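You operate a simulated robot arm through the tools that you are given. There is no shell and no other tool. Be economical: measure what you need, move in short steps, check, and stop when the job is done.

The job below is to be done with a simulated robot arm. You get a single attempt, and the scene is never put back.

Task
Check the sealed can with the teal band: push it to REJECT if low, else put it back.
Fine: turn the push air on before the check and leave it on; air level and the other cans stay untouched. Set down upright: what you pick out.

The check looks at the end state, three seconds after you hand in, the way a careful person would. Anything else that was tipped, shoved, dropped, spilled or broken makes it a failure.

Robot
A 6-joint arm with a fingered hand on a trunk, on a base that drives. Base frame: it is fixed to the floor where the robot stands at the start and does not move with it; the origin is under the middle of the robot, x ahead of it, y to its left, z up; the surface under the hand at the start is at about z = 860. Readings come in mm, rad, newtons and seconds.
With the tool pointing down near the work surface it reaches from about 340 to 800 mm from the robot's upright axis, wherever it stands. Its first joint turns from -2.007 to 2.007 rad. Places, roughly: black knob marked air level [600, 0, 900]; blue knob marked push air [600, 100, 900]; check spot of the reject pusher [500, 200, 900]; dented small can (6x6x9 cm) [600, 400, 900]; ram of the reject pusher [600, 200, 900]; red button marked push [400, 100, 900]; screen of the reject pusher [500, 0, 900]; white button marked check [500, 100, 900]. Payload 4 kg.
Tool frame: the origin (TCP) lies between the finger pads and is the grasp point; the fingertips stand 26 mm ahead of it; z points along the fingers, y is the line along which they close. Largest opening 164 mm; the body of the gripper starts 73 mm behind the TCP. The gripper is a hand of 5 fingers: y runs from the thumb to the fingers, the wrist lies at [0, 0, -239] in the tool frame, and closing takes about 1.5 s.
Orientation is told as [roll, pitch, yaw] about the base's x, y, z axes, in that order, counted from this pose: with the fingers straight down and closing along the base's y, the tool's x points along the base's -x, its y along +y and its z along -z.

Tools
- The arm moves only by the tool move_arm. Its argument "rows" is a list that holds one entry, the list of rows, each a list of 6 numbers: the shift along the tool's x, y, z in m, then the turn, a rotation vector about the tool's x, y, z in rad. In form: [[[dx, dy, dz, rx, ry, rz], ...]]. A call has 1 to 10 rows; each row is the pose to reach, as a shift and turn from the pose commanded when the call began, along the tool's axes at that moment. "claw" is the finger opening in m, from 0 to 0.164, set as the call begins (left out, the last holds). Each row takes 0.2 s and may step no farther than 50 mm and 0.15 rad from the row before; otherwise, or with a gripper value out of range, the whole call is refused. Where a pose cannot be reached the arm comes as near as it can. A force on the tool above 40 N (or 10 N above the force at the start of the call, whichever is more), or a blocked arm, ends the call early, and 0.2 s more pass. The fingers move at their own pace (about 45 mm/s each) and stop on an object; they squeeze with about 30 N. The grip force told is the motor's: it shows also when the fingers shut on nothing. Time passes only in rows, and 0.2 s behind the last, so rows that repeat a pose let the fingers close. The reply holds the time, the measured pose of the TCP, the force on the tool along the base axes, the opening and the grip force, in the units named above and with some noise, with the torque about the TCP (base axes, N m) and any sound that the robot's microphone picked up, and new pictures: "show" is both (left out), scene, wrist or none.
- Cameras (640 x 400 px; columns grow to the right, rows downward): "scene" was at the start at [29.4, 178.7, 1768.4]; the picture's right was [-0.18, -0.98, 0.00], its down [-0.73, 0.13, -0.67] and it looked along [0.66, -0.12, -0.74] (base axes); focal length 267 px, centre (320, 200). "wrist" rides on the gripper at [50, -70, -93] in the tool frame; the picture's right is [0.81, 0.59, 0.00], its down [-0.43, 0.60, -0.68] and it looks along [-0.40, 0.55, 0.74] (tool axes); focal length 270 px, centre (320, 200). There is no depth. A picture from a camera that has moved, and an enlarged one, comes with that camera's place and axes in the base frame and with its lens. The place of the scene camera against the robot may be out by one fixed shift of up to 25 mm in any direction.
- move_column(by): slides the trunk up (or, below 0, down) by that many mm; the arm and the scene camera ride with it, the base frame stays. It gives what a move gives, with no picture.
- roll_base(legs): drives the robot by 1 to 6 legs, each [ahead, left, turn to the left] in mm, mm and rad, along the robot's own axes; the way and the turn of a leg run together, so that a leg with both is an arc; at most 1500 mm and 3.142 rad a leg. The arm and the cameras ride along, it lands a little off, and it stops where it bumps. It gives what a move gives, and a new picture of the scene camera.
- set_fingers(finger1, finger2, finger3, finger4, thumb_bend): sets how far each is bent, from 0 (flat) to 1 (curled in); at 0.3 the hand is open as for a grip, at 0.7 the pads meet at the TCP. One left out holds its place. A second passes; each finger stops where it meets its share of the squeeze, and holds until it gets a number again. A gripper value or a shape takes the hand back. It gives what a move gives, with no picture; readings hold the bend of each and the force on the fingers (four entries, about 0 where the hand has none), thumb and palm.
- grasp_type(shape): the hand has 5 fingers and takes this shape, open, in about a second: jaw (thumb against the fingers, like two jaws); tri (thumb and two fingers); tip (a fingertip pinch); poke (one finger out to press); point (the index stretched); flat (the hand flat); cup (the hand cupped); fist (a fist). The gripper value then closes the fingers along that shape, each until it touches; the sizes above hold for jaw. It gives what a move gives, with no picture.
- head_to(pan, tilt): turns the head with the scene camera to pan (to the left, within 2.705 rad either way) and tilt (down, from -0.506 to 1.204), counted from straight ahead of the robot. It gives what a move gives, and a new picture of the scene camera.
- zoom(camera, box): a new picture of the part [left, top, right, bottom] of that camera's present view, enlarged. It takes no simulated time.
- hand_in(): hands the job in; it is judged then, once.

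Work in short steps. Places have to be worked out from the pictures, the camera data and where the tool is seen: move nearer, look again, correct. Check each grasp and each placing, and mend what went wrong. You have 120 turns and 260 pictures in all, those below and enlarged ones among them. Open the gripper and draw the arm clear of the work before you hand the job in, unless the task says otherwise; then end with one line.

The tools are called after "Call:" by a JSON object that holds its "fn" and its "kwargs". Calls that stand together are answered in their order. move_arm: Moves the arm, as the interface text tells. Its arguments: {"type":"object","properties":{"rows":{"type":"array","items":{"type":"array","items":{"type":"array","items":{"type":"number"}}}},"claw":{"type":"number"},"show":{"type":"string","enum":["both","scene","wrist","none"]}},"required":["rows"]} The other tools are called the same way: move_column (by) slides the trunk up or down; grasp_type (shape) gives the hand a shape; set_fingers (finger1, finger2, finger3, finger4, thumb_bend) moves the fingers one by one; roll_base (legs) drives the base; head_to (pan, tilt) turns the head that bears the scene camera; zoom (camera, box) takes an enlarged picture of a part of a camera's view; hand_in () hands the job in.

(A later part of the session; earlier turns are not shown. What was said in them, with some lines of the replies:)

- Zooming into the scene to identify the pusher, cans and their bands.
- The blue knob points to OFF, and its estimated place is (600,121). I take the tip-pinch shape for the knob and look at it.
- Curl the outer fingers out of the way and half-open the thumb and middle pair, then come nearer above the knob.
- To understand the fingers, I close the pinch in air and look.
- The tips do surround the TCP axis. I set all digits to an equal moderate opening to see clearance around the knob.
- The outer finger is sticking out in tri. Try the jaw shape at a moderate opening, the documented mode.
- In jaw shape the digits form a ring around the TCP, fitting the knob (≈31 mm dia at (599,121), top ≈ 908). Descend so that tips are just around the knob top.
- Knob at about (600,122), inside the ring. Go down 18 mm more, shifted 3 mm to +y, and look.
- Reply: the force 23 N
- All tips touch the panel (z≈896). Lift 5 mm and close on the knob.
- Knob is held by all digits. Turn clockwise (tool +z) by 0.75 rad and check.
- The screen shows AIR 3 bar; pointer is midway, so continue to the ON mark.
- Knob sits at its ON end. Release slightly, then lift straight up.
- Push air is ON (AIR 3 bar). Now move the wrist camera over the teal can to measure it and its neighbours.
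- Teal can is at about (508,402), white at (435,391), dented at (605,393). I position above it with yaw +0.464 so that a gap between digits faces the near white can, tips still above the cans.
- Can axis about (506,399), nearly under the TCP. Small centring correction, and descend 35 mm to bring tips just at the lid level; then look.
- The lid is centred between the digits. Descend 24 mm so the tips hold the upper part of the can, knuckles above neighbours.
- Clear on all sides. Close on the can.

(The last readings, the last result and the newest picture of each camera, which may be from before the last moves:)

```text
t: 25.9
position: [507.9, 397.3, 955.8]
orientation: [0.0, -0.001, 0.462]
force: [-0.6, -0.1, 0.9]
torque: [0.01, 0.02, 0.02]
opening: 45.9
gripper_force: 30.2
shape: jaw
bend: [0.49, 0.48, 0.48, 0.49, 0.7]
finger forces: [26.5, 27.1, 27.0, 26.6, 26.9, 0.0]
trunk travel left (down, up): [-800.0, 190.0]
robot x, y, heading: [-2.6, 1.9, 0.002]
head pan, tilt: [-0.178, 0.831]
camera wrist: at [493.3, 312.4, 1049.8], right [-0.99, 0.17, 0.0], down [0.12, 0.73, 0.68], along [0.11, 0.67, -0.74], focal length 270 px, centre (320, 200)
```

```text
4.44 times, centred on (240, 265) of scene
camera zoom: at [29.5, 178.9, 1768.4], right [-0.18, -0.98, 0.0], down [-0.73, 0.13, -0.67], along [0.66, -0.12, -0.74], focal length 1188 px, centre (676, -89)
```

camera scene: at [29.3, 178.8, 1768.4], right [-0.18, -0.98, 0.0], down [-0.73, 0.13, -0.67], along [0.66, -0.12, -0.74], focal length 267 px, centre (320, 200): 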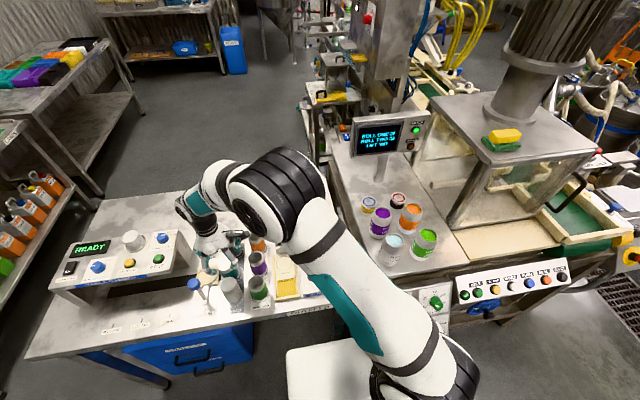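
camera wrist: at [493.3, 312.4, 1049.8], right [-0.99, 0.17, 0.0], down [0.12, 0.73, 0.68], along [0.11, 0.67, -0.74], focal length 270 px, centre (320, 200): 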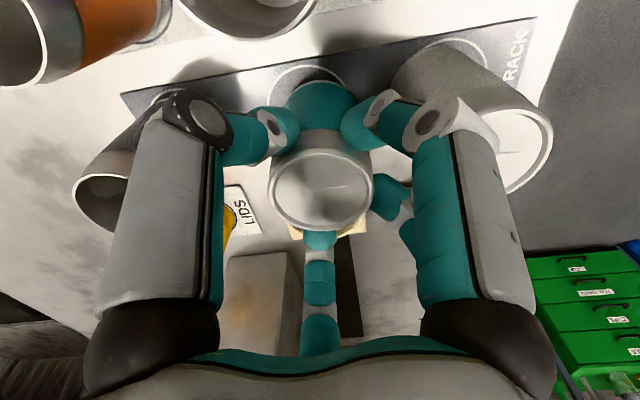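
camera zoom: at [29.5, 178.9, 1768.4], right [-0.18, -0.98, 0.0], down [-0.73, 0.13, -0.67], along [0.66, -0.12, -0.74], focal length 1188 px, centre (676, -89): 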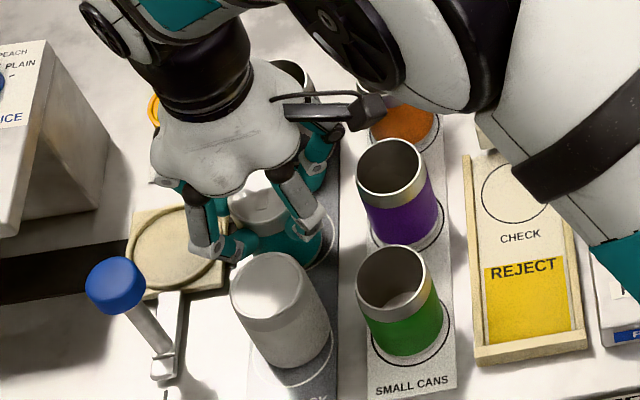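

Gripped with an even force, no shove. Lift straight up 150 mm.

Call:
{"fn": "move_arm", "kwargs": {"rows": [[[0, 0, -0.02, 0, 0, 0], [0, 0, -0.05, 0, 0, 0], [0, 0, -0.1, 0, 0, 0], [0, 0, -0.15, 0, 0, 0], [0, 0, -0.15, 0, 0, 0]]]}}

Call:
{"fn": "zoom", "kwargs": {"camera": "wrist", "box": [100, 0, 500, 250]}}

Call:
{"fn": "zoom", "kwargs": {"camera": "scene", "box": [180, 190, 360, 310]}}

```text
t: 27.1
position: [508.0, 395.1, 1107.3]
orientation: [0.0, 0.001, 0.46]
force: [1.3, -0.1, -0.8]
torque: [-0.03, -0.01, 0.0]
opening: 46.0
gripper_force: 29.8
shape: jaw
bend: [0.49, 0.48, 0.48, 0.49, 0.7]
finger forces: [26.4, 27.1, 27.2, 26.6, 26.7, 0.0]
trunk travel left (down, up): [-800.0, 190.0]
robot x, y, heading: [-2.9, -1.2, -0.003]
head pan, tilt: [-0.178, 0.831]
camera scene: at [29.9, 179.3, 1768.3], right [-0.18, -0.98, 0.0], down [-0.73, 0.13, -0.67], along [0.66, -0.12, -0.74], focal length 267 px, centre (320, 200)
camera wrist: at [493.1, 309.5, 1200.3], right [-0.99, 0.17, 0.0], down [0.12, 0.73, 0.68], along [0.11, 0.67, -0.74], focal length 270 px, centre (320, 200)
```

scene: 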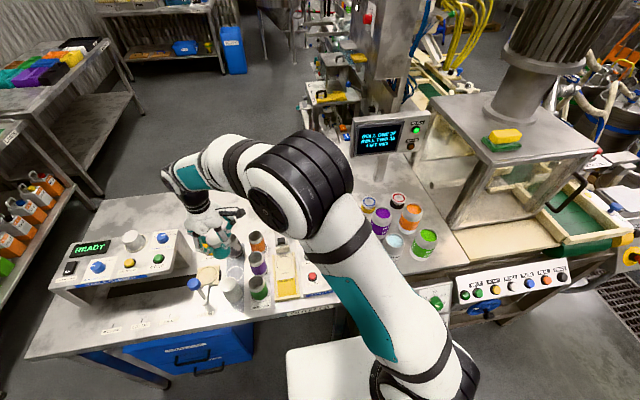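
wrist: 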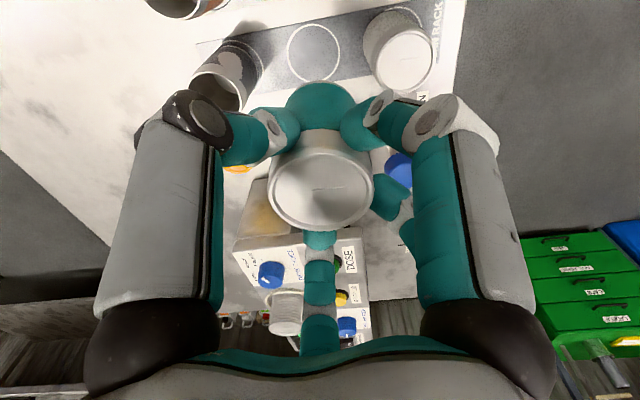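

```text
1.60 times, centred on (300, 125) of wrist
camera zoom: at [493.1, 309.5, 1200.3], right [-0.99, 0.17, 0.0], down [0.12, 0.73, 0.68], along [0.11, 0.67, -0.74], focal length 432 px, centre (352, 320)
```

zoom: 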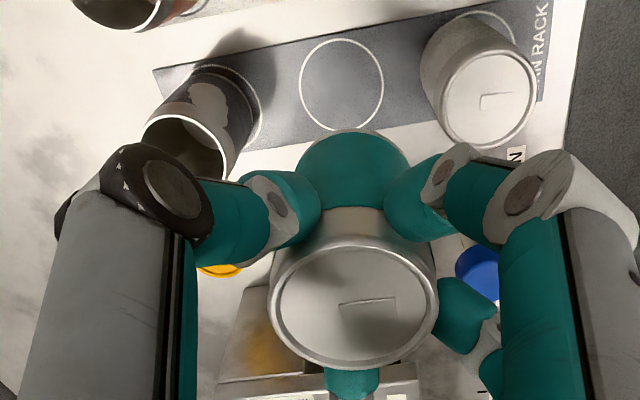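

```text
3.33 times, centred on (270, 250) of scene
camera zoom: at [29.9, 179.3, 1768.3], right [-0.18, -0.98, 0.0], down [-0.73, 0.13, -0.67], along [0.66, -0.12, -0.74], focal length 891 px, centre (487, 33)
```

zoom: 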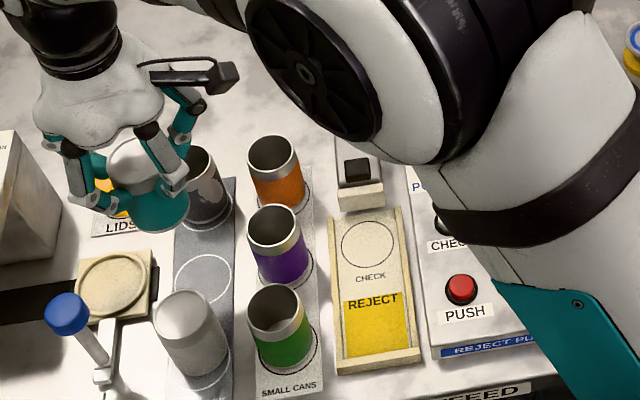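

Empty ring is at (513,391). The check spot is about (525,211). Carry the can there at height.

Call:
{"fn": "move_arm", "kwargs": {"rows": [[[0.0136, -0.0348, 0, 0, 0, 0], [0.0272, -0.0696, 0, 0, 0, 0], [0.0407, -0.1043, 0, 0, 0, 0], [0.0543, -0.1391, 0, 0, 0, 0], [0.0679, -0.1739, 0, 0, 0, 0], [0.0679, -0.1739, 0.03, 0, 0, 0], [0.0679, -0.1739, 0.06, 0, 0, 0], [0.0679, -0.1739, 0.06, 0, 0, 0]]]}}

Call:
{"fn": "zoom", "kwargs": {"camera": "scene", "box": [220, 190, 350, 310]}}

```text
t: 28.9
position: [524.4, 209.1, 1047.8]
orientation: [-0.001, 0.001, 0.46]
force: [0.8, 0.4, -1.2]
torque: [-0.01, 0.01, 0.0]
opening: 46.6
gripper_force: 29.9
shape: jaw
bend: [0.49, 0.48, 0.48, 0.49, 0.7]
finger forces: [26.3, 27.0, 27.1, 26.9, 26.7, 0.0]
trunk travel left (down, up): [-800.0, 190.0]
robot x, y, heading: [0.2, -3.0, -0.003]
head pan, tilt: [-0.178, 0.831]
camera scene: at [29.2, 178.9, 1768.4], right [-0.18, -0.98, 0.0], down [-0.73, 0.13, -0.67], along [0.66, -0.12, -0.74], focal length 267 px, centre (320, 200)
camera wrist: at [510.8, 125.1, 1140.3], right [-0.99, 0.17, 0.0], down [0.12, 0.73, 0.68], along [0.11, 0.67, -0.74], focal length 270 px, centre (320, 200)
```

scene: 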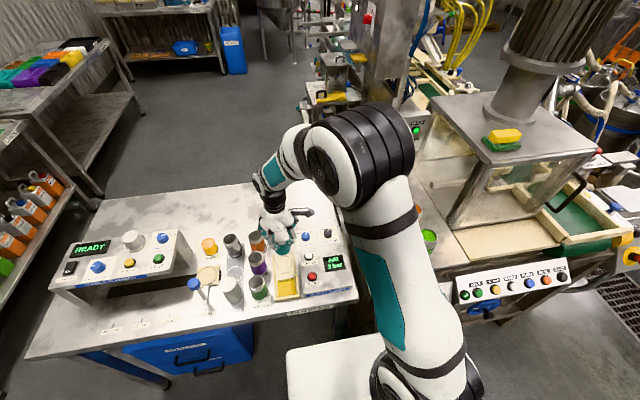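
wrist: 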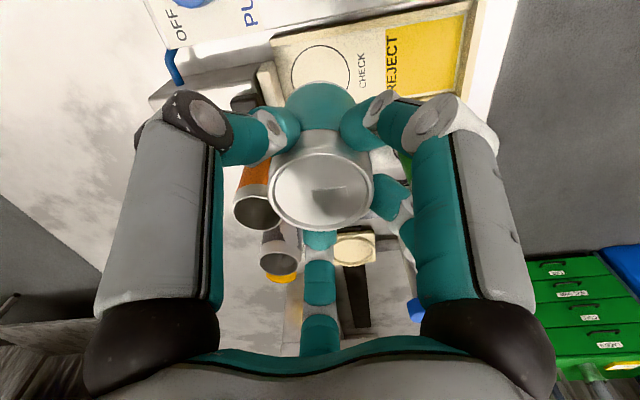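

```text
3.33 times, centred on (285, 250) of scene
camera zoom: at [29.2, 178.9, 1768.4], right [-0.18, -0.98, 0.0], down [-0.73, 0.13, -0.67], along [0.66, -0.12, -0.74], focal length 891 px, centre (437, 33)
```

zoom: 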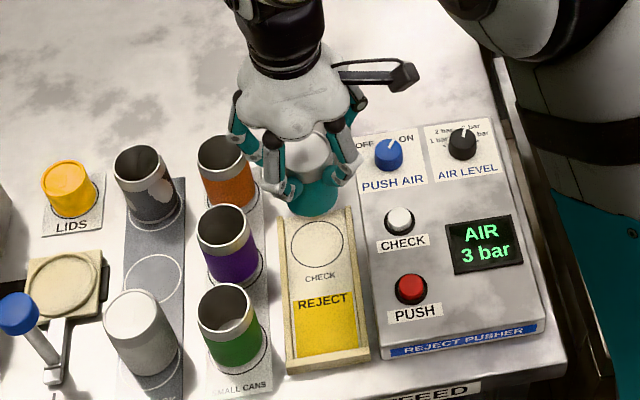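

Nearly above the circle (524,208). Lower to just above the tray, with 2 mm correction.

Call:
{"fn": "move_arm", "kwargs": {"rows": [[[0.001, -0.002, 0.03, 0, 0, 0], [0.001, -0.002, 0.055, 0, 0, 0], [0.001, -0.002, 0.07, 0, 0, 0], [0.001, -0.002, 0.07, 0, 0, 0]]], "show": "wrist"}}

Call:
{"fn": "zoom", "kwargs": {"camera": "scene", "box": [250, 200, 330, 290]}}

```text
t: 29.9
position: [525.0, 208.4, 975.9]
orientation: [-0.001, 0.0, 0.46]
force: [0.4, -0.4, -0.8]
torque: [-0.02, 0.01, -0.01]
opening: 46.1
gripper_force: 30.3
shape: jaw
bend: [0.49, 0.48, 0.48, 0.49, 0.7]
finger forces: [26.4, 27.0, 27.1, 26.8, 26.9, 0.1]
trunk travel left (down, up): [-800.0, 190.0]
robot x, y, heading: [0.8, 5.8, -0.002]
head pan, tilt: [-0.178, 0.831]
camera wrist: at [510.4, 124.2, 1069.2], right [-0.99, 0.17, 0.0], down [0.12, 0.73, 0.68], along [0.11, 0.67, -0.74], focal length 270 px, centre (320, 200)
```

wrist: 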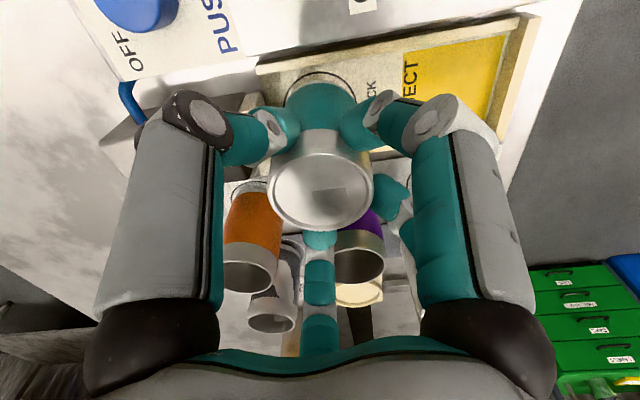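

```text
4.44 times, centred on (290, 245) of scene
camera zoom: at [29.3, 178.7, 1768.4], right [-0.18, -0.98, 0.0], down [-0.73, 0.13, -0.67], along [0.66, -0.12, -0.74], focal length 1188 px, centre (453, 0)
```

zoom: 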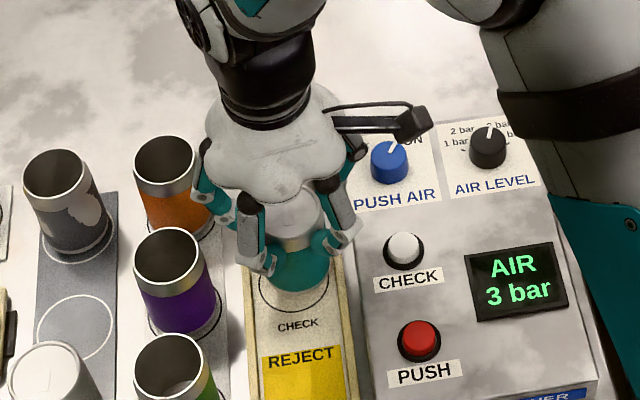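

Lower in small steps until contact.

Call:
{"fn": "move_arm", "kwargs": {"rows": [[[0, 0, 0.004, 0, 0, 0], [0, 0, 0.008, 0, 0, 0], [0, 0, 0.008, 0, 0, 0]]], "show": "wrist"}}

Call:
{"fn": "zoom", "kwargs": {"camera": "scene", "box": [250, 200, 330, 290]}}

```text
t: 30.7
position: [524.7, 207.6, 967.8]
orientation: [0.0, 0.0, 0.46]
force: [0.4, 0.1, -0.4]
torque: [0.01, 0.02, -0.04]
opening: 45.9
gripper_force: 30.2
shape: jaw
bend: [0.49, 0.48, 0.48, 0.49, 0.7]
finger forces: [26.2, 27.0, 27.2, 26.6, 26.8, 0.0]
trunk travel left (down, up): [-800.0, 190.0]
robot x, y, heading: [-2.1, -0.6, -0.004]
head pan, tilt: [-0.178, 0.831]
camera wrist: at [510.5, 124.0, 1061.3], right [-0.99, 0.17, 0.0], down [0.12, 0.73, 0.68], along [0.11, 0.67, -0.74], focal length 270 px, centre (320, 200)
```

wrist: 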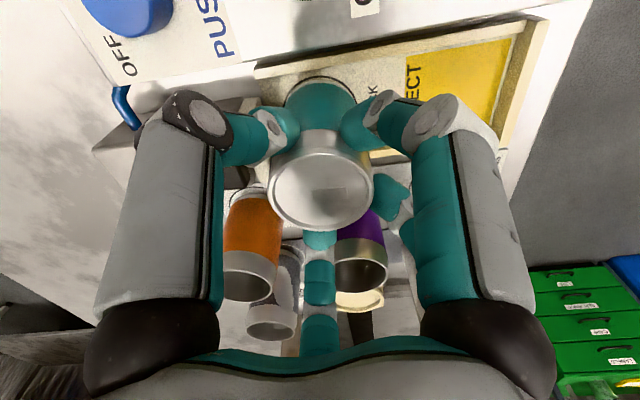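

```text
4.44 times, centred on (290, 245) of scene
camera zoom: at [29.5, 178.8, 1768.4], right [-0.18, -0.98, 0.0], down [-0.73, 0.13, -0.67], along [0.66, -0.12, -0.74], focal length 1188 px, centre (453, 0)
```

zoom: 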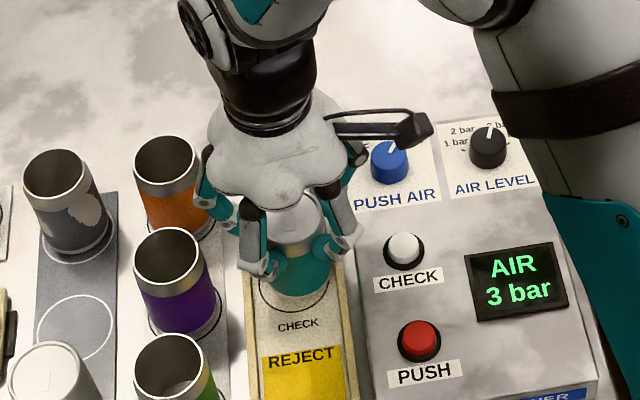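

Still no contact; continue down in 3 mm increments.

Call:
{"fn": "move_arm", "kwargs": {"rows": [[[0, 0, 0.003, 0, 0, 0], [0, 0, 0.005, 0, 0, 0], [0, 0, 0.005, 0, 0, 0]]], "show": "none"}}

Call:
{"fn": "move_arm", "kwargs": {"rows": [[[0, 0, 0.002, 0, 0, 0], [0, 0, 0.002, 0, 0, 0]]], "show": "none"}}

```text
t: 31.5
position: [524.6, 206.8, 962.9]
orientation: [0.0, 0.0, 0.459]
force: [0.2, -0.9, -0.2]
torque: [0.0, 0.02, 0.01]
opening: 46.2
gripper_force: 30.2
shape: jaw
bend: [0.49, 0.48, 0.48, 0.49, 0.7]
finger forces: [26.3, 27.0, 27.0, 26.6, 26.8, 0.0]
trunk travel left (down, up): [-800.0, 190.0]
robot x, y, heading: [-2.5, -4.2, -0.001]
head pan, tilt: [-0.178, 0.831]
```

```text
t: 32.1
position: [526.0, 206.9, 961.4]
orientation: [0.0, 0.001, 0.46]
force: [-0.2, 0.4, -1.1]
torque: [0.01, 0.02, 0.01]
opening: 46.1
gripper_force: 29.7
shape: jaw
bend: [0.49, 0.48, 0.48, 0.49, 0.7]
finger forces: [26.3, 27.0, 27.1, 26.5, 26.7, 0.0]
trunk travel left (down, up): [-800.0, 190.0]
robot x, y, heading: [1.6, -2.7, 0.001]
head pan, tilt: [-0.178, 0.831]
```

No contact yet at TCP 961; two more small steps.

Call:
{"fn": "move_arm", "kwargs": {"rows": [[[0, 0, 0.002, 0, 0, 0], [0, 0, 0.002, 0, 0, 0]]], "show": "none"}}

Call:
{"fn": "move_arm", "kwargs": {"rows": [[[0, 0, 0.002, 0, 0, 0], [0, 0, 0.002, 0, 0, 0]]], "show": "none"}}

```text
t: 32.7
position: [523.2, 207.5, 959.5]
orientation: [-0.001, -0.001, 0.461]
force: [0.2, 0.1, -1.8]
torque: [-0.01, 0.02, 0.0]
opening: 45.5
gripper_force: 30.0
shape: jaw
bend: [0.49, 0.48, 0.48, 0.49, 0.7]
finger forces: [26.3, 27.1, 27.1, 26.6, 26.8, 0.1]
trunk travel left (down, up): [-800.0, 190.0]
robot x, y, heading: [-1.0, -0.8, -0.002]
head pan, tilt: [-0.178, 0.831]
```

```text
t: 33.3
position: [524.6, 208.7, 955.7]
orientation: [0.0, 0.0, 0.46]
force: [0.6, 0.7, -0.6]
torque: [-0.01, -0.01, -0.01]
opening: 46.1
gripper_force: 29.7
shape: jaw
bend: [0.49, 0.48, 0.48, 0.49, 0.7]
finger forces: [26.2, 26.9, 27.1, 26.6, 26.8, 0.0]
trunk travel left (down, up): [-800.0, 190.0]
robot x, y, heading: [0.3, 0.9, -0.0]
head pan, tilt: [-0.178, 0.831]
```

Still free; look again before going on.

Call:
{"fn": "move_arm", "kwargs": {"rows": [[[0, 0, 0.002, 0, 0, 0], [0, 0, 0.002, 0, 0, 0]]], "show": "none"}}

Call:
{"fn": "zoom", "kwargs": {"camera": "scene", "box": [260, 220, 320, 280]}}

```text
t: 33.9
position: [523.8, 208.1, 956.1]
orientation: [-0.001, 0.0, 0.462]
force: [-0.3, 0.0, 2.2]
torque: [-0.04, -0.03, 0.02]
opening: 45.8
gripper_force: 30.7
shape: jaw
bend: [0.49, 0.48, 0.48, 0.49, 0.7]
finger forces: [26.5, 27.2, 27.3, 26.8, 27.2, 0.0]
trunk travel left (down, up): [-800.0, 190.0]
robot x, y, heading: [0.2, 2.1, 0.001]
head pan, tilt: [-0.178, 0.831]
```

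```text
6.67 times, centred on (290, 250) of scene
camera zoom: at [29.2, 178.7, 1768.5], right [-0.18, -0.98, 0.0], down [-0.73, 0.13, -0.67], along [0.66, -0.12, -0.74], focal length 1782 px, centre (520, -133)
```

zoom: 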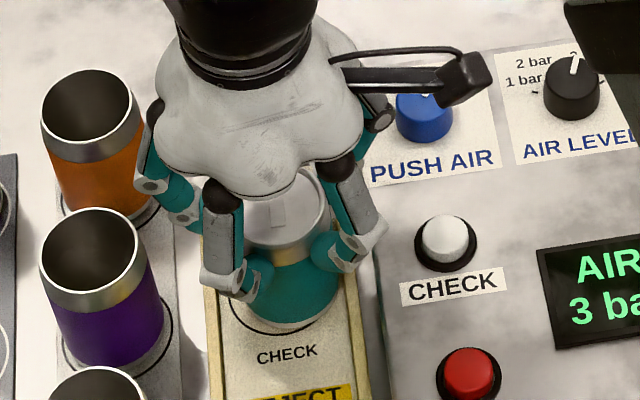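

Contact (2.2 N); the can sits inside the circle. Open the digits modestly.

Call:
{"fn": "move_arm", "kwargs": {"rows": [[[0, 0, 0, 0, 0, 0], [0, 0, 0, 0, 0, 0], [0, 0, 0, 0, 0, 0], [0, 0, 0, 0, 0, 0]]], "claw": 0.075, "show": "wrist"}}

Call:
{"fn": "zoom", "kwargs": {"camera": "scene", "box": [260, 220, 320, 280]}}

```text
t: 34.9
position: [523.1, 207.6, 957.3]
orientation: [0.001, -0.001, 0.462]
force: [-0.2, 0.2, 0.1]
torque: [-0.03, 0.01, 0.0]
opening: 74.5
gripper_force: 0.0
shape: jaw
bend: [0.39, 0.39, 0.39, 0.39, 0.7]
finger forces: [0.0, 0.0, 0.1, 0.0, 0.0, 0.0]
trunk travel left (down, up): [-800.0, 190.0]
robot x, y, heading: [-1.0, 1.1, -0.002]
head pan, tilt: [-0.178, 0.831]
camera wrist: at [509.4, 123.6, 1049.3], right [-0.99, 0.17, 0.0], down [0.12, 0.73, 0.68], along [0.11, 0.67, -0.74], focal length 270 px, centre (320, 200)
```

wrist: 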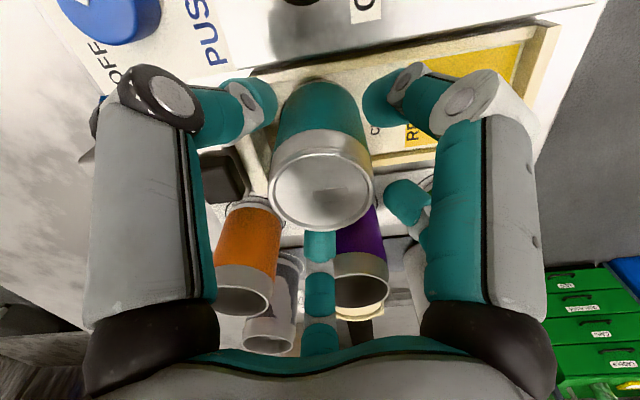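

```text
6.67 times, centred on (290, 250) of scene
camera zoom: at [29.4, 178.8, 1768.4], right [-0.18, -0.98, 0.0], down [-0.73, 0.13, -0.67], along [0.66, -0.12, -0.74], focal length 1782 px, centre (520, -133)
```

zoom: 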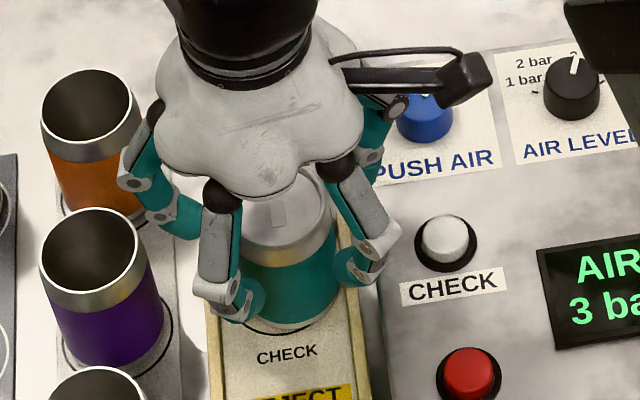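

Can stands free and upright. Lift away and go over the CHECK button (≈(515,120)).

Call:
{"fn": "move_arm", "kwargs": {"rows": [[[0, 0, -0.03, 0, 0, 0], [0, 0, -0.07, 0, 0, 0], [0, 0, -0.12, 0, 0, 0], [0.02, -0.035, -0.13, 0, 0, 0], [0.047, -0.075, -0.13, 0, 0, 0], [0.047, -0.075, -0.13, 0, 0, 0]]], "show": "none"}}

Call:
{"fn": "grasp_type", "kwargs": {"shape": "poke"}}

Call:
{"fn": "zoom", "kwargs": {"camera": "wrist", "box": [0, 0, 640, 400]}}

Call:
{"fn": "zoom", "kwargs": {"camera": "scene", "box": [240, 180, 360, 300]}}

```text
t: 36.3
position: [520.3, 123.6, 1085.7]
orientation: [0.0, 0.0, 0.461]
force: [0.7, 0.9, 0.0]
torque: [-0.01, 0.0, -0.02]
opening: 74.7
gripper_force: 0.0
shape: jaw
bend: [0.39, 0.39, 0.39, 0.39, 0.7]
finger forces: [0.1, 0.0, 0.0, 0.0, 0.1, 0.0]
trunk travel left (down, up): [-800.0, 190.0]
robot x, y, heading: [1.2, -1.5, 0.0]
head pan, tilt: [-0.178, 0.831]
```

```text
t: 37.2
position: [521.6, 124.3, 1086.7]
orientation: [0.0, 0.0, 0.462]
force: [-0.4, 1.5, -0.4]
torque: [0.04, -0.03, 0.0]
opening: 0.1
gripper_force: 0.1
shape: poke
bend: [1.0, 1.0, 1.0, 1.0, 0.83]
finger forces: [0.1, 0.1, 0.1, 0.0, 0.0, 0.1]
trunk travel left (down, up): [-800.0, 190.0]
robot x, y, heading: [-0.7, 3.3, -0.005]
head pan, tilt: [-0.178, 0.831]
```

```text
1.00 times, centred on (320, 200) of wrist (not enlarged: the box is as wide or as high as the picture)
camera zoom: at [506.3, 39.1, 1179.5], right [-0.99, 0.17, 0.0], down [0.12, 0.73, 0.68], along [0.11, 0.67, -0.74], focal length 270 px, centre (320, 200)
```

zoom: 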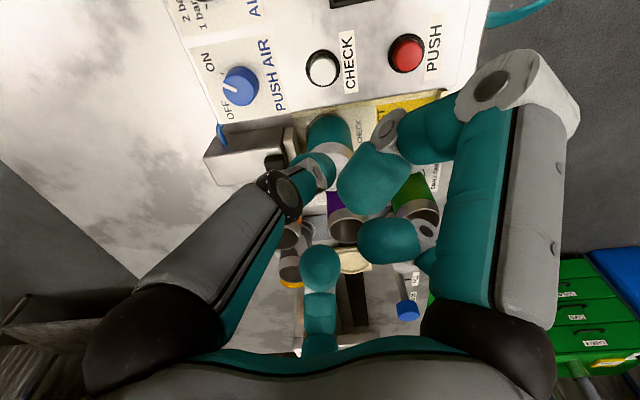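

```text
3.33 times, centred on (300, 240) of scene
camera zoom: at [29.4, 178.7, 1768.4], right [-0.18, -0.98, 0.0], down [-0.73, 0.13, -0.67], along [0.66, -0.12, -0.74], focal length 891 px, centre (387, 67)
```

zoom: 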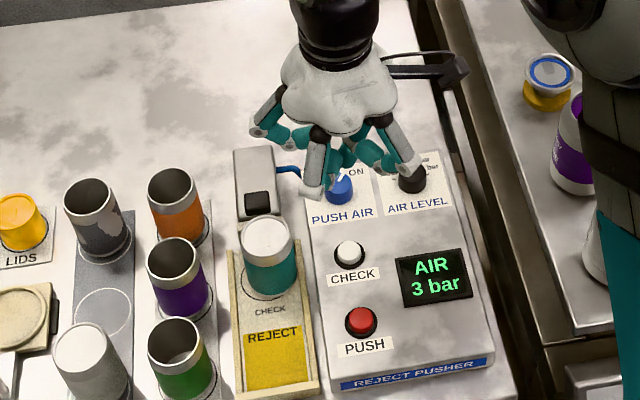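

Inspect the poke hand closely to see which tip is lowest.

Call:
{"fn": "zoom", "kwargs": {"camera": "scene", "box": [275, 180, 345, 250]}}

Call:
{"fn": "zoom", "kwargs": {"camera": "wrist", "box": [220, 60, 460, 300]}}

```text
5.71 times, centred on (310, 215) of scene
camera zoom: at [29.4, 178.7, 1768.4], right [-0.18, -0.98, 0.0], down [-0.73, 0.13, -0.67], along [0.66, -0.12, -0.74], focal length 1527 px, centre (377, 114)
```

zoom: 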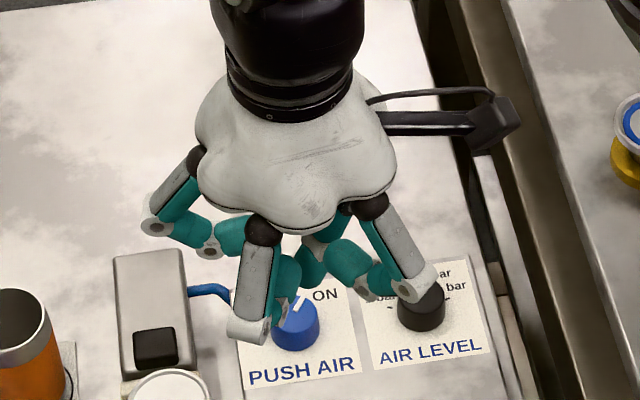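

```text
1.67 times, centred on (340, 180) of wrist
camera zoom: at [506.3, 39.1, 1179.5], right [-0.99, 0.17, 0.0], down [0.12, 0.73, 0.68], along [0.11, 0.67, -0.74], focal length 450 px, centre (287, 233)
```

zoom: 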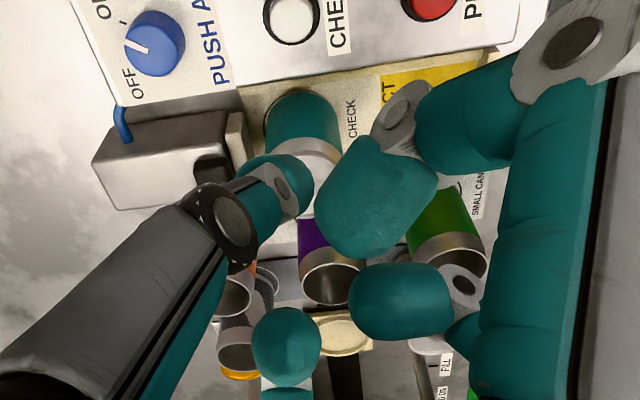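

Poke spreads wide knuckles; a closed jaw (tips together at the axis) is more compact. Switch to it, rotating to yaw 0, and check.

Call:
{"fn": "grasp_type", "kwargs": {"shape": "jaw"}}

Call:
{"fn": "move_arm", "kwargs": {"rows": [[[0.006, -0.004, 0, 0, 0, 0.12], [0.006, -0.004, 0, 0, 0, 0.24], [0.006, -0.004, 0, 0, 0, 0.36], [0.006, -0.004, 0, 0, 0, 0.463], [0.006, -0.004, 0, 0, 0, 0.463], [0.006, -0.004, 0, 0, 0, 0.463], [0.006, -0.004, 0, 0, 0, 0.463], [0.006, -0.004, 0, 0, 0, 0.463], [0.006, -0.004, 0, 0, 0, 0.463]]], "claw": 0.0, "show": "wrist"}}

Call:
{"fn": "zoom", "kwargs": {"camera": "scene", "box": [275, 180, 345, 250]}}

```text
t: 38.1
position: [521.0, 123.2, 1085.5]
orientation: [0.002, 0.001, 0.461]
force: [0.0, -0.2, -0.4]
torque: [0.02, 0.02, 0.01]
opening: 164.0
gripper_force: 0.1
shape: jaw
bend: [0.3, 0.3, 0.3, 0.3, 0.3]
finger forces: [0.0, 0.0, 0.1, 0.0, 0.1, 0.1]
trunk travel left (down, up): [-800.0, 190.0]
robot x, y, heading: [2.0, -1.2, -0.001]
head pan, tilt: [-0.178, 0.831]
```

```text
t: 40.1
position: [512.2, 114.9, 1085.6]
orientation: [0.0, 0.001, -0.001]
force: [-0.5, 0.1, 0.6]
torque: [0.0, 0.02, -0.01]
opening: 0.1
gripper_force: 0.0
shape: jaw
bend: [0.7, 0.7, 0.7, 0.7, 0.7]
finger forces: [0.1, 0.0, 0.0, 0.0, 0.0, 0.1]
trunk travel left (down, up): [-800.0, 190.0]
robot x, y, heading: [-1.1, -0.2, -0.0]
head pan, tilt: [-0.178, 0.831]
camera wrist: at [461.9, 45.6, 1179.8], right [-0.81, 0.59, 0.0], down [0.43, 0.59, 0.68], along [0.4, 0.55, -0.74], focal length 270 px, centre (320, 200)
```

wrist: 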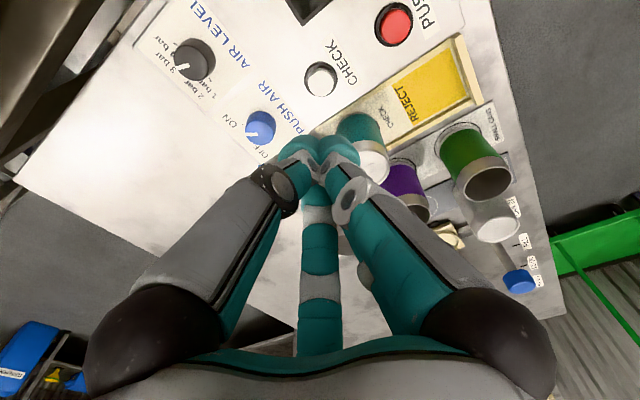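

```text
5.71 times, centred on (310, 215) of scene
camera zoom: at [29.4, 178.7, 1768.4], right [-0.18, -0.98, 0.0], down [-0.73, 0.13, -0.67], along [0.66, -0.12, -0.74], focal length 1527 px, centre (377, 114)
```

zoom: 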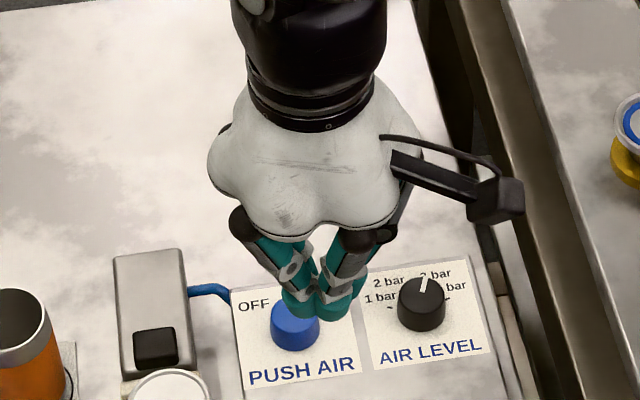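

The closed tips form a compact point. Centre over the CHECK button (≈(515.5,119.5)) and descend to tips ≈ 925.

Call:
{"fn": "move_arm", "kwargs": {"rows": [[[-0.0035, 0.004, 0.04, 0, 0, 0], [-0.0035, 0.004, 0.085, 0, 0, 0], [-0.0035, 0.004, 0.13, 0, 0, 0], [-0.0035, 0.004, 0.135, 0, 0, 0], [-0.0035, 0.004, 0.135, 0, 0, 0]]], "show": "wrist"}}

Call:
{"fn": "zoom", "kwargs": {"camera": "scene", "box": [275, 210, 345, 280]}}

```text
t: 41.3
position: [515.8, 117.9, 951.9]
orientation: [0.0, -0.001, -0.002]
force: [0.4, 0.6, 0.3]
torque: [0.0, 0.02, 0.0]
opening: 0.0
gripper_force: 30.2
shape: jaw
bend: [0.7, 0.7, 0.7, 0.7, 0.7]
finger forces: [0.0, 0.0, 0.1, 0.0, 0.0, 0.0]
trunk travel left (down, up): [-800.0, 190.0]
robot x, y, heading: [-4.3, 1.5, 0.001]
head pan, tilt: [-0.178, 0.831]
camera wrist: at [465.6, 49.5, 1043.9], right [-0.81, 0.59, 0.0], down [0.43, 0.59, 0.68], along [0.4, 0.55, -0.74], focal length 270 px, centre (320, 200)
```

wrist: 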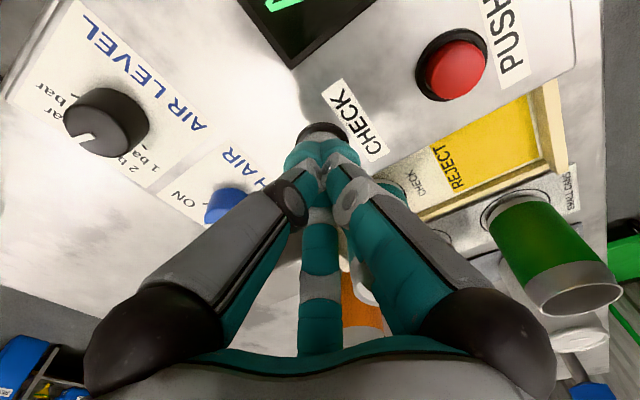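

```text
5.71 times, centred on (310, 245) of scene
camera zoom: at [29.9, 178.8, 1768.4], right [-0.18, -0.98, 0.0], down [-0.73, 0.13, -0.67], along [0.66, -0.12, -0.74], focal length 1527 px, centre (377, -57)
```

zoom: 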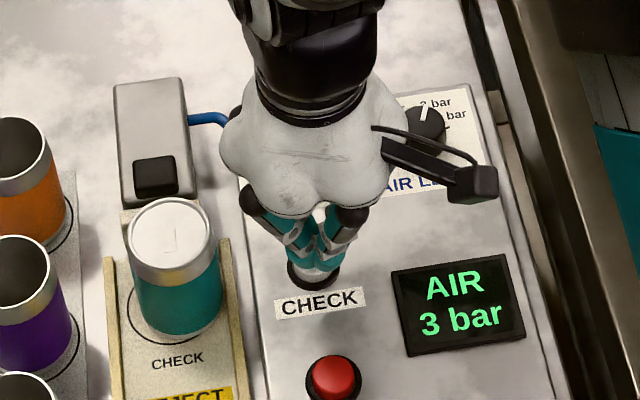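

Over the button with clearance. Press down gently.

Call:
{"fn": "move_arm", "kwargs": {"rows": [[[0, 0, 0.006, 0, 0, 0], [0, 0, 0.012, 0, 0, 0], [0, 0, 0.017, 0, 0, 0], [0, 0, 0.021, 0, 0, 0]]], "show": "none"}}

Call:
{"fn": "zoom", "kwargs": {"camera": "scene", "box": [275, 210, 345, 280]}}

```text
t: 42.3
position: [517.6, 118.0, 933.3]
orientation: [0.001, -0.006, -0.002]
force: [0.6, 3.7, 22.3]
torque: [0.3, -0.01, 0.0]
opening: 0.1
gripper_force: 29.5
shape: jaw
bend: [0.7, 0.7, 0.7, 0.7, 0.7]
finger forces: [0.1, 0.1, 0.0, 0.0, 0.1, 0.1]
trunk travel left (down, up): [-800.0, 190.0]
robot x, y, heading: [-1.7, 1.1, -0.003]
head pan, tilt: [-0.178, 0.831]
heard: click
```

```text
5.71 times, centred on (310, 245) of scene
camera zoom: at [27.6, 178.9, 1768.8], right [-0.18, -0.98, 0.0], down [-0.73, 0.13, -0.67], along [0.66, -0.12, -0.74], focal length 1527 px, centre (377, -57)
```

zoom: 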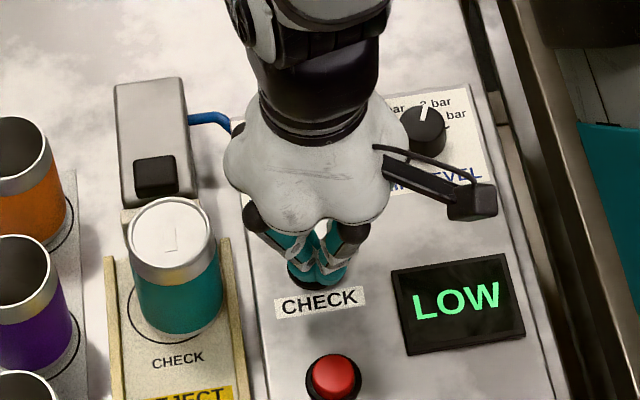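

Screen shows LOW → reject. Raise, move over the red PUSH button (≈(439,120)), and look.

Call:
{"fn": "move_arm", "kwargs": {"rows": [[[0, 0, -0.02, 0, 0, 0], [0, 0, -0.05, 0, 0, 0], [0.04, 0.001, -0.05, 0, 0, 0], [0.0775, 0.001, -0.05, 0, 0, 0], [0.0775, 0.001, -0.03, 0, 0, 0], [0.0775, 0.001, -0.03, 0, 0, 0]]], "show": "wrist"}}

Call:
{"fn": "zoom", "kwargs": {"camera": "scene", "box": [260, 210, 350, 300]}}

```text
t: 43.7
position: [437.6, 120.6, 959.7]
orientation: [0.0, 0.0, -0.003]
force: [-0.9, 0.1, 0.3]
torque: [-0.04, -0.04, 0.01]
opening: 0.1
gripper_force: 29.4
shape: jaw
bend: [0.7, 0.7, 0.7, 0.7, 0.7]
finger forces: [0.0, 0.1, 0.0, 0.0, 0.0, 0.1]
trunk travel left (down, up): [-800.0, 190.0]
robot x, y, heading: [-0.7, 0.8, -0.005]
head pan, tilt: [-0.178, 0.831]
camera wrist: at [387.0, 51.9, 1053.4], right [-0.81, 0.59, 0.0], down [0.43, 0.59, 0.68], along [0.4, 0.55, -0.74], focal length 270 px, centre (320, 200)
```

wrist: 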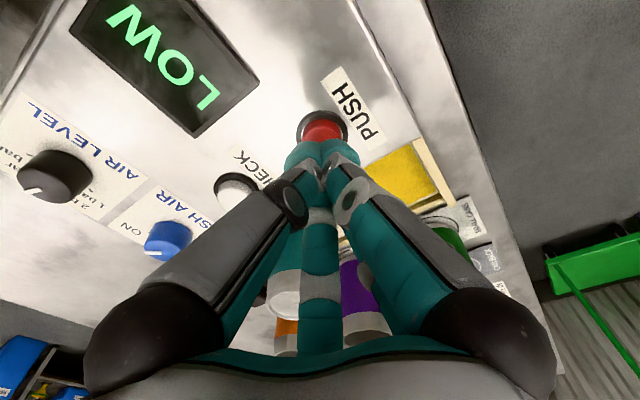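

```text
4.44 times, centred on (305, 255) of scene
camera zoom: at [28.5, 178.5, 1768.4], right [-0.18, -0.98, 0.0], down [-0.73, 0.13, -0.67], along [0.66, -0.12, -0.74], focal length 1188 px, centre (387, -44)
```

zoom: 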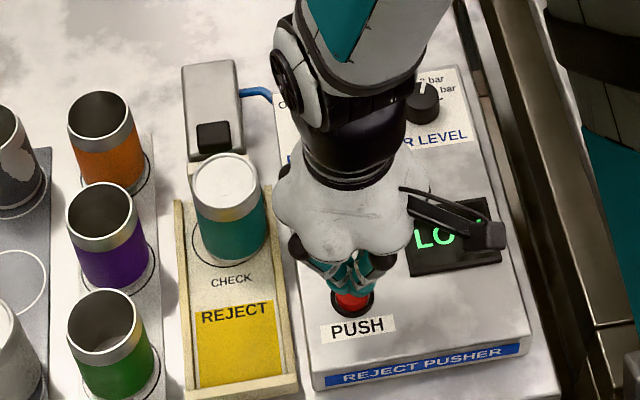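

Over PUSH. Press down.

Call:
{"fn": "move_arm", "kwargs": {"rows": [[[0, 0, 0.01, 0, 0, 0], [0, 0, 0.018, 0, 0, 0], [0, 0, 0.024, 0, 0, 0], [0, 0, 0.029, 0, 0, 0]]], "show": "none"}}

Call:
{"fn": "zoom", "kwargs": {"camera": "scene", "box": [260, 210, 350, 300]}}

```text
t: 44.7
position: [439.1, 119.4, 933.6]
orientation: [-0.001, -0.001, -0.003]
force: [-2.4, 1.9, 18.8]
torque: [0.16, 0.12, -0.02]
opening: 0.0
gripper_force: 29.9
shape: jaw
bend: [0.7, 0.7, 0.7, 0.7, 0.7]
finger forces: [0.0, 0.0, 0.0, 0.0, 0.0, 0.1]
trunk travel left (down, up): [-800.0, 190.0]
robot x, y, heading: [-0.2, 1.4, 0.002]
head pan, tilt: [-0.178, 0.831]
heard: click
```

```text
4.44 times, centred on (305, 255) of scene
camera zoom: at [27.5, 178.4, 1768.9], right [-0.18, -0.98, 0.0], down [-0.73, 0.13, -0.67], along [0.66, -0.12, -0.74], focal length 1188 px, centre (387, -44)
```

zoom: 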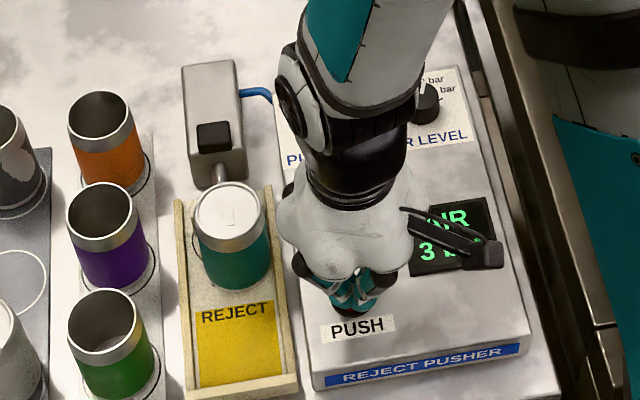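

The ram is pushing the can. Raise off the button and let time pass to see where it ends.

Call:
{"fn": "move_arm", "kwargs": {"rows": [[[0, 0, -0.04, 0, 0, 0], [0, 0, -0.09, 0, 0, 0], [0, 0, -0.14, 0, 0, 0], [0, 0, -0.18, 0, 0, 0], [0, 0, -0.18, 0, 0, 0], [0, 0, -0.18, 0, 0, 0], [0, 0, -0.18, 0, 0, 0], [0, 0, -0.18, 0, 0, 0], [0, 0, -0.18, 0, 0, 0], [0, 0, -0.18, 0, 0, 0]]], "show": "none"}}

Call:
{"fn": "zoom", "kwargs": {"camera": "scene", "box": [190, 190, 350, 310]}}

```text
t: 46.9
position: [438.9, 119.0, 1113.0]
orientation: [-0.001, 0.002, -0.004]
force: [0.8, -0.1, 0.9]
torque: [0.0, 0.01, 0.01]
opening: 0.0
gripper_force: 29.6
shape: jaw
bend: [0.7, 0.7, 0.7, 0.7, 0.7]
finger forces: [0.1, 0.0, 0.1, 0.1, 0.0, 0.0]
trunk travel left (down, up): [-800.0, 190.0]
robot x, y, heading: [0.4, 0.0, -0.001]
head pan, tilt: [-0.178, 0.831]
```

```text
3.33 times, centred on (270, 250) of scene
camera zoom: at [29.3, 178.7, 1768.4], right [-0.18, -0.98, 0.0], down [-0.73, 0.13, -0.67], along [0.66, -0.12, -0.74], focal length 891 px, centre (487, 33)
```

zoom: 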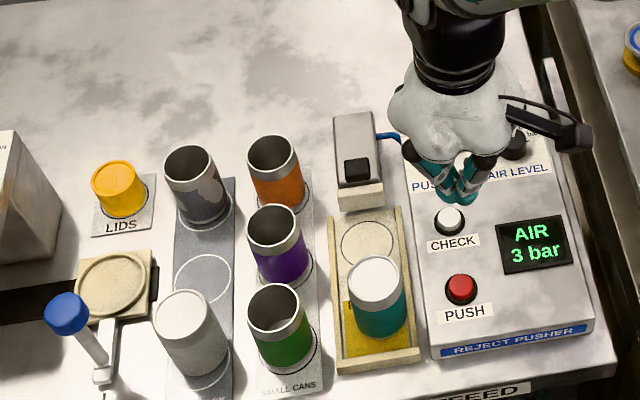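

The can was pushed and stands upright; the ram returned. Zoom to verify it is within the REJECT field, and draw the arm away with an open hand.

Call:
{"fn": "move_arm", "kwargs": {"rows": [[[-0.04, -0.02, -0.03, 0, 0, 0], [-0.08, -0.04, -0.06, 0, 0, 0], [-0.12, -0.06, -0.09, 0, 0, 0], [-0.15, -0.08, -0.1, 0, 0, 0], [-0.15, -0.08, -0.1, 0, 0, 0], [-0.15, -0.08, -0.1, 0, 0, 0], [-0.15, -0.08, -0.1, 0, 0, 0], [-0.15, -0.08, -0.1, 0, 0, 0]]], "claw": 0.164}}

Call:
{"fn": "zoom", "kwargs": {"camera": "scene", "box": [265, 235, 325, 305]}}

Call:
{"fn": "zoom", "kwargs": {"camera": "scene", "box": [190, 190, 350, 310]}}

```text
refused: row 1 steps farther than a row can; nothing moved
```

```text
5.71 times, centred on (295, 270) of scene
camera zoom: at [29.3, 178.7, 1768.4], right [-0.18, -0.98, 0.0], down [-0.73, 0.13, -0.67], along [0.66, -0.12, -0.74], focal length 1527 px, centre (463, -200)
```

zoom: 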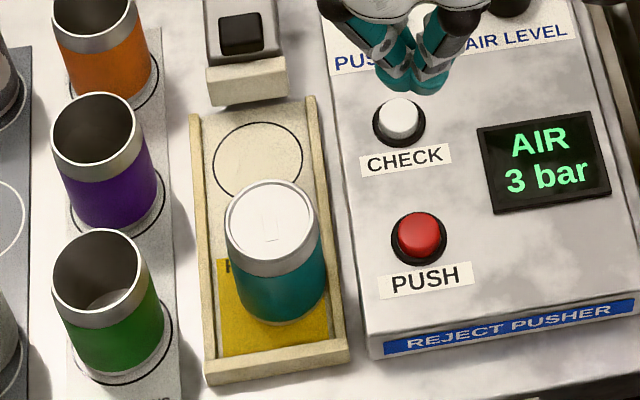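

```text
3.33 times, centred on (270, 250) of scene
camera zoom: at [29.3, 178.7, 1768.4], right [-0.18, -0.98, 0.0], down [-0.73, 0.13, -0.67], along [0.66, -0.12, -0.74], focal length 891 px, centre (487, 33)
```

zoom: 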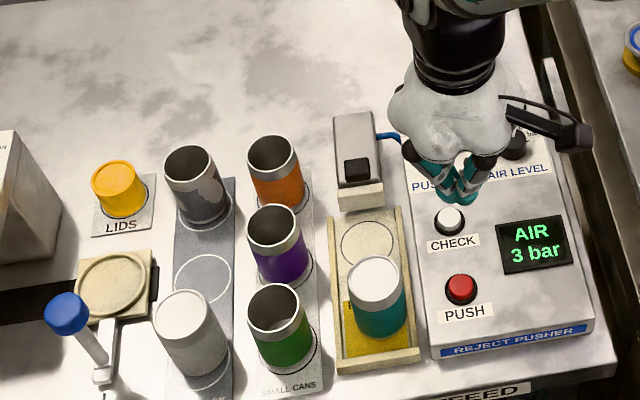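

The can's base lies on the yellow REJECT field. Retract with smaller steps, opening the hand.

Call:
{"fn": "move_arm", "kwargs": {"rows": [[[-0.02, -0.01, -0.03, 0, 0, 0], [-0.04, -0.02, -0.06, 0, 0, 0], [-0.07, -0.03, -0.09, 0, 0, 0], [-0.11, -0.04, -0.1, 0, 0, 0], [-0.15, -0.05, -0.1, 0, 0, 0], [-0.15, -0.05, -0.1, 0, 0, 0], [-0.15, -0.05, -0.1, 0, 0, 0], [-0.15, -0.05, -0.1, 0, 0, 0]]], "claw": 0.164}}

Call:
{"fn": "zoom", "kwargs": {"camera": "scene", "box": [190, 190, 350, 310]}}

```text
t: 48.7
position: [584.9, 67.2, 1215.0]
orientation: [0.0, -0.001, -0.001]
force: [0.0, 0.3, 0.5]
torque: [0.0, -0.03, 0.03]
opening: 164.3
gripper_force: 0.2
shape: jaw
bend: [0.3, 0.3, 0.3, 0.3, 0.3]
finger forces: [0.0, 0.0, 0.1, 0.0, 0.0, 0.0]
trunk travel left (down, up): [-800.0, 190.0]
robot x, y, heading: [-0.6, -1.1, 0.002]
head pan, tilt: [-0.178, 0.831]
camera scene: at [29.0, 178.8, 1768.4], right [-0.18, -0.98, 0.0], down [-0.73, 0.13, -0.67], along [0.66, -0.12, -0.74], focal length 267 px, centre (320, 200)
camera wrist: at [534.8, -1.5, 1309.5], right [-0.81, 0.59, 0.0], down [0.43, 0.59, 0.68], along [0.4, 0.55, -0.74], focal length 270 px, centre (320, 200)
```

scene: 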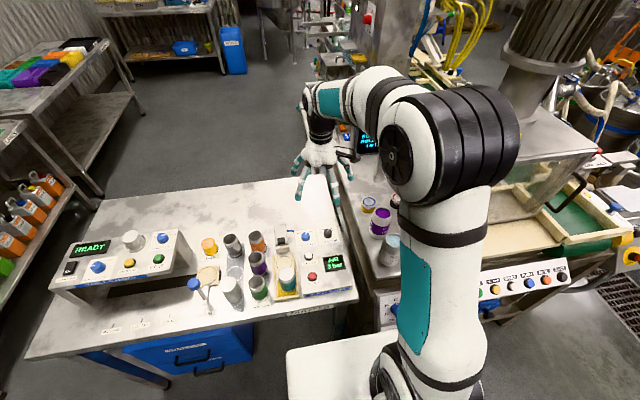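
wrist: 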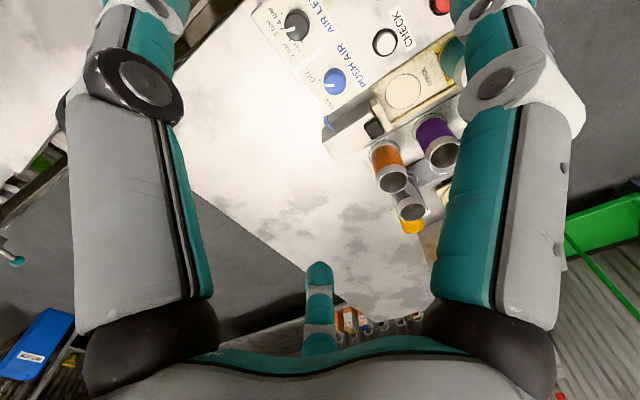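

```text
3.33 times, centred on (270, 250) of scene
camera zoom: at [29.0, 178.8, 1768.4], right [-0.18, -0.98, 0.0], down [-0.73, 0.13, -0.67], along [0.66, -0.12, -0.74], focal length 891 px, centre (487, 33)
```

zoom: 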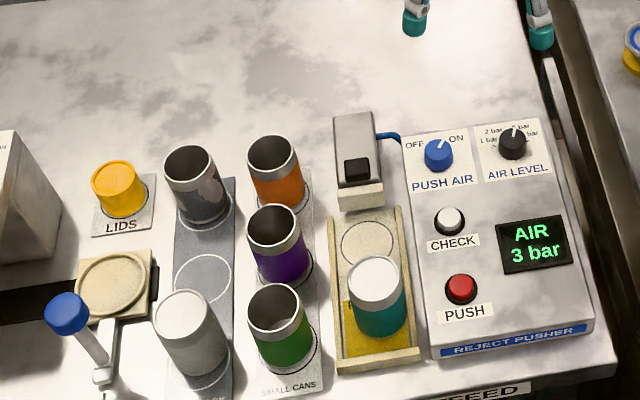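

Everything is in place: can upright on REJECT, push air ON, air level at 3 bar, other cans untouched. The arm is clear, so I hand in.

Call:
{"fn": "hand_in", "kwargs": {}}

```text
The job is handed in.
```

The teal-band can read LOW on the check, so I pushed it to REJECT, where it stands upright; push air was on before the check and stays on, and the air level and the other cans were not touched.
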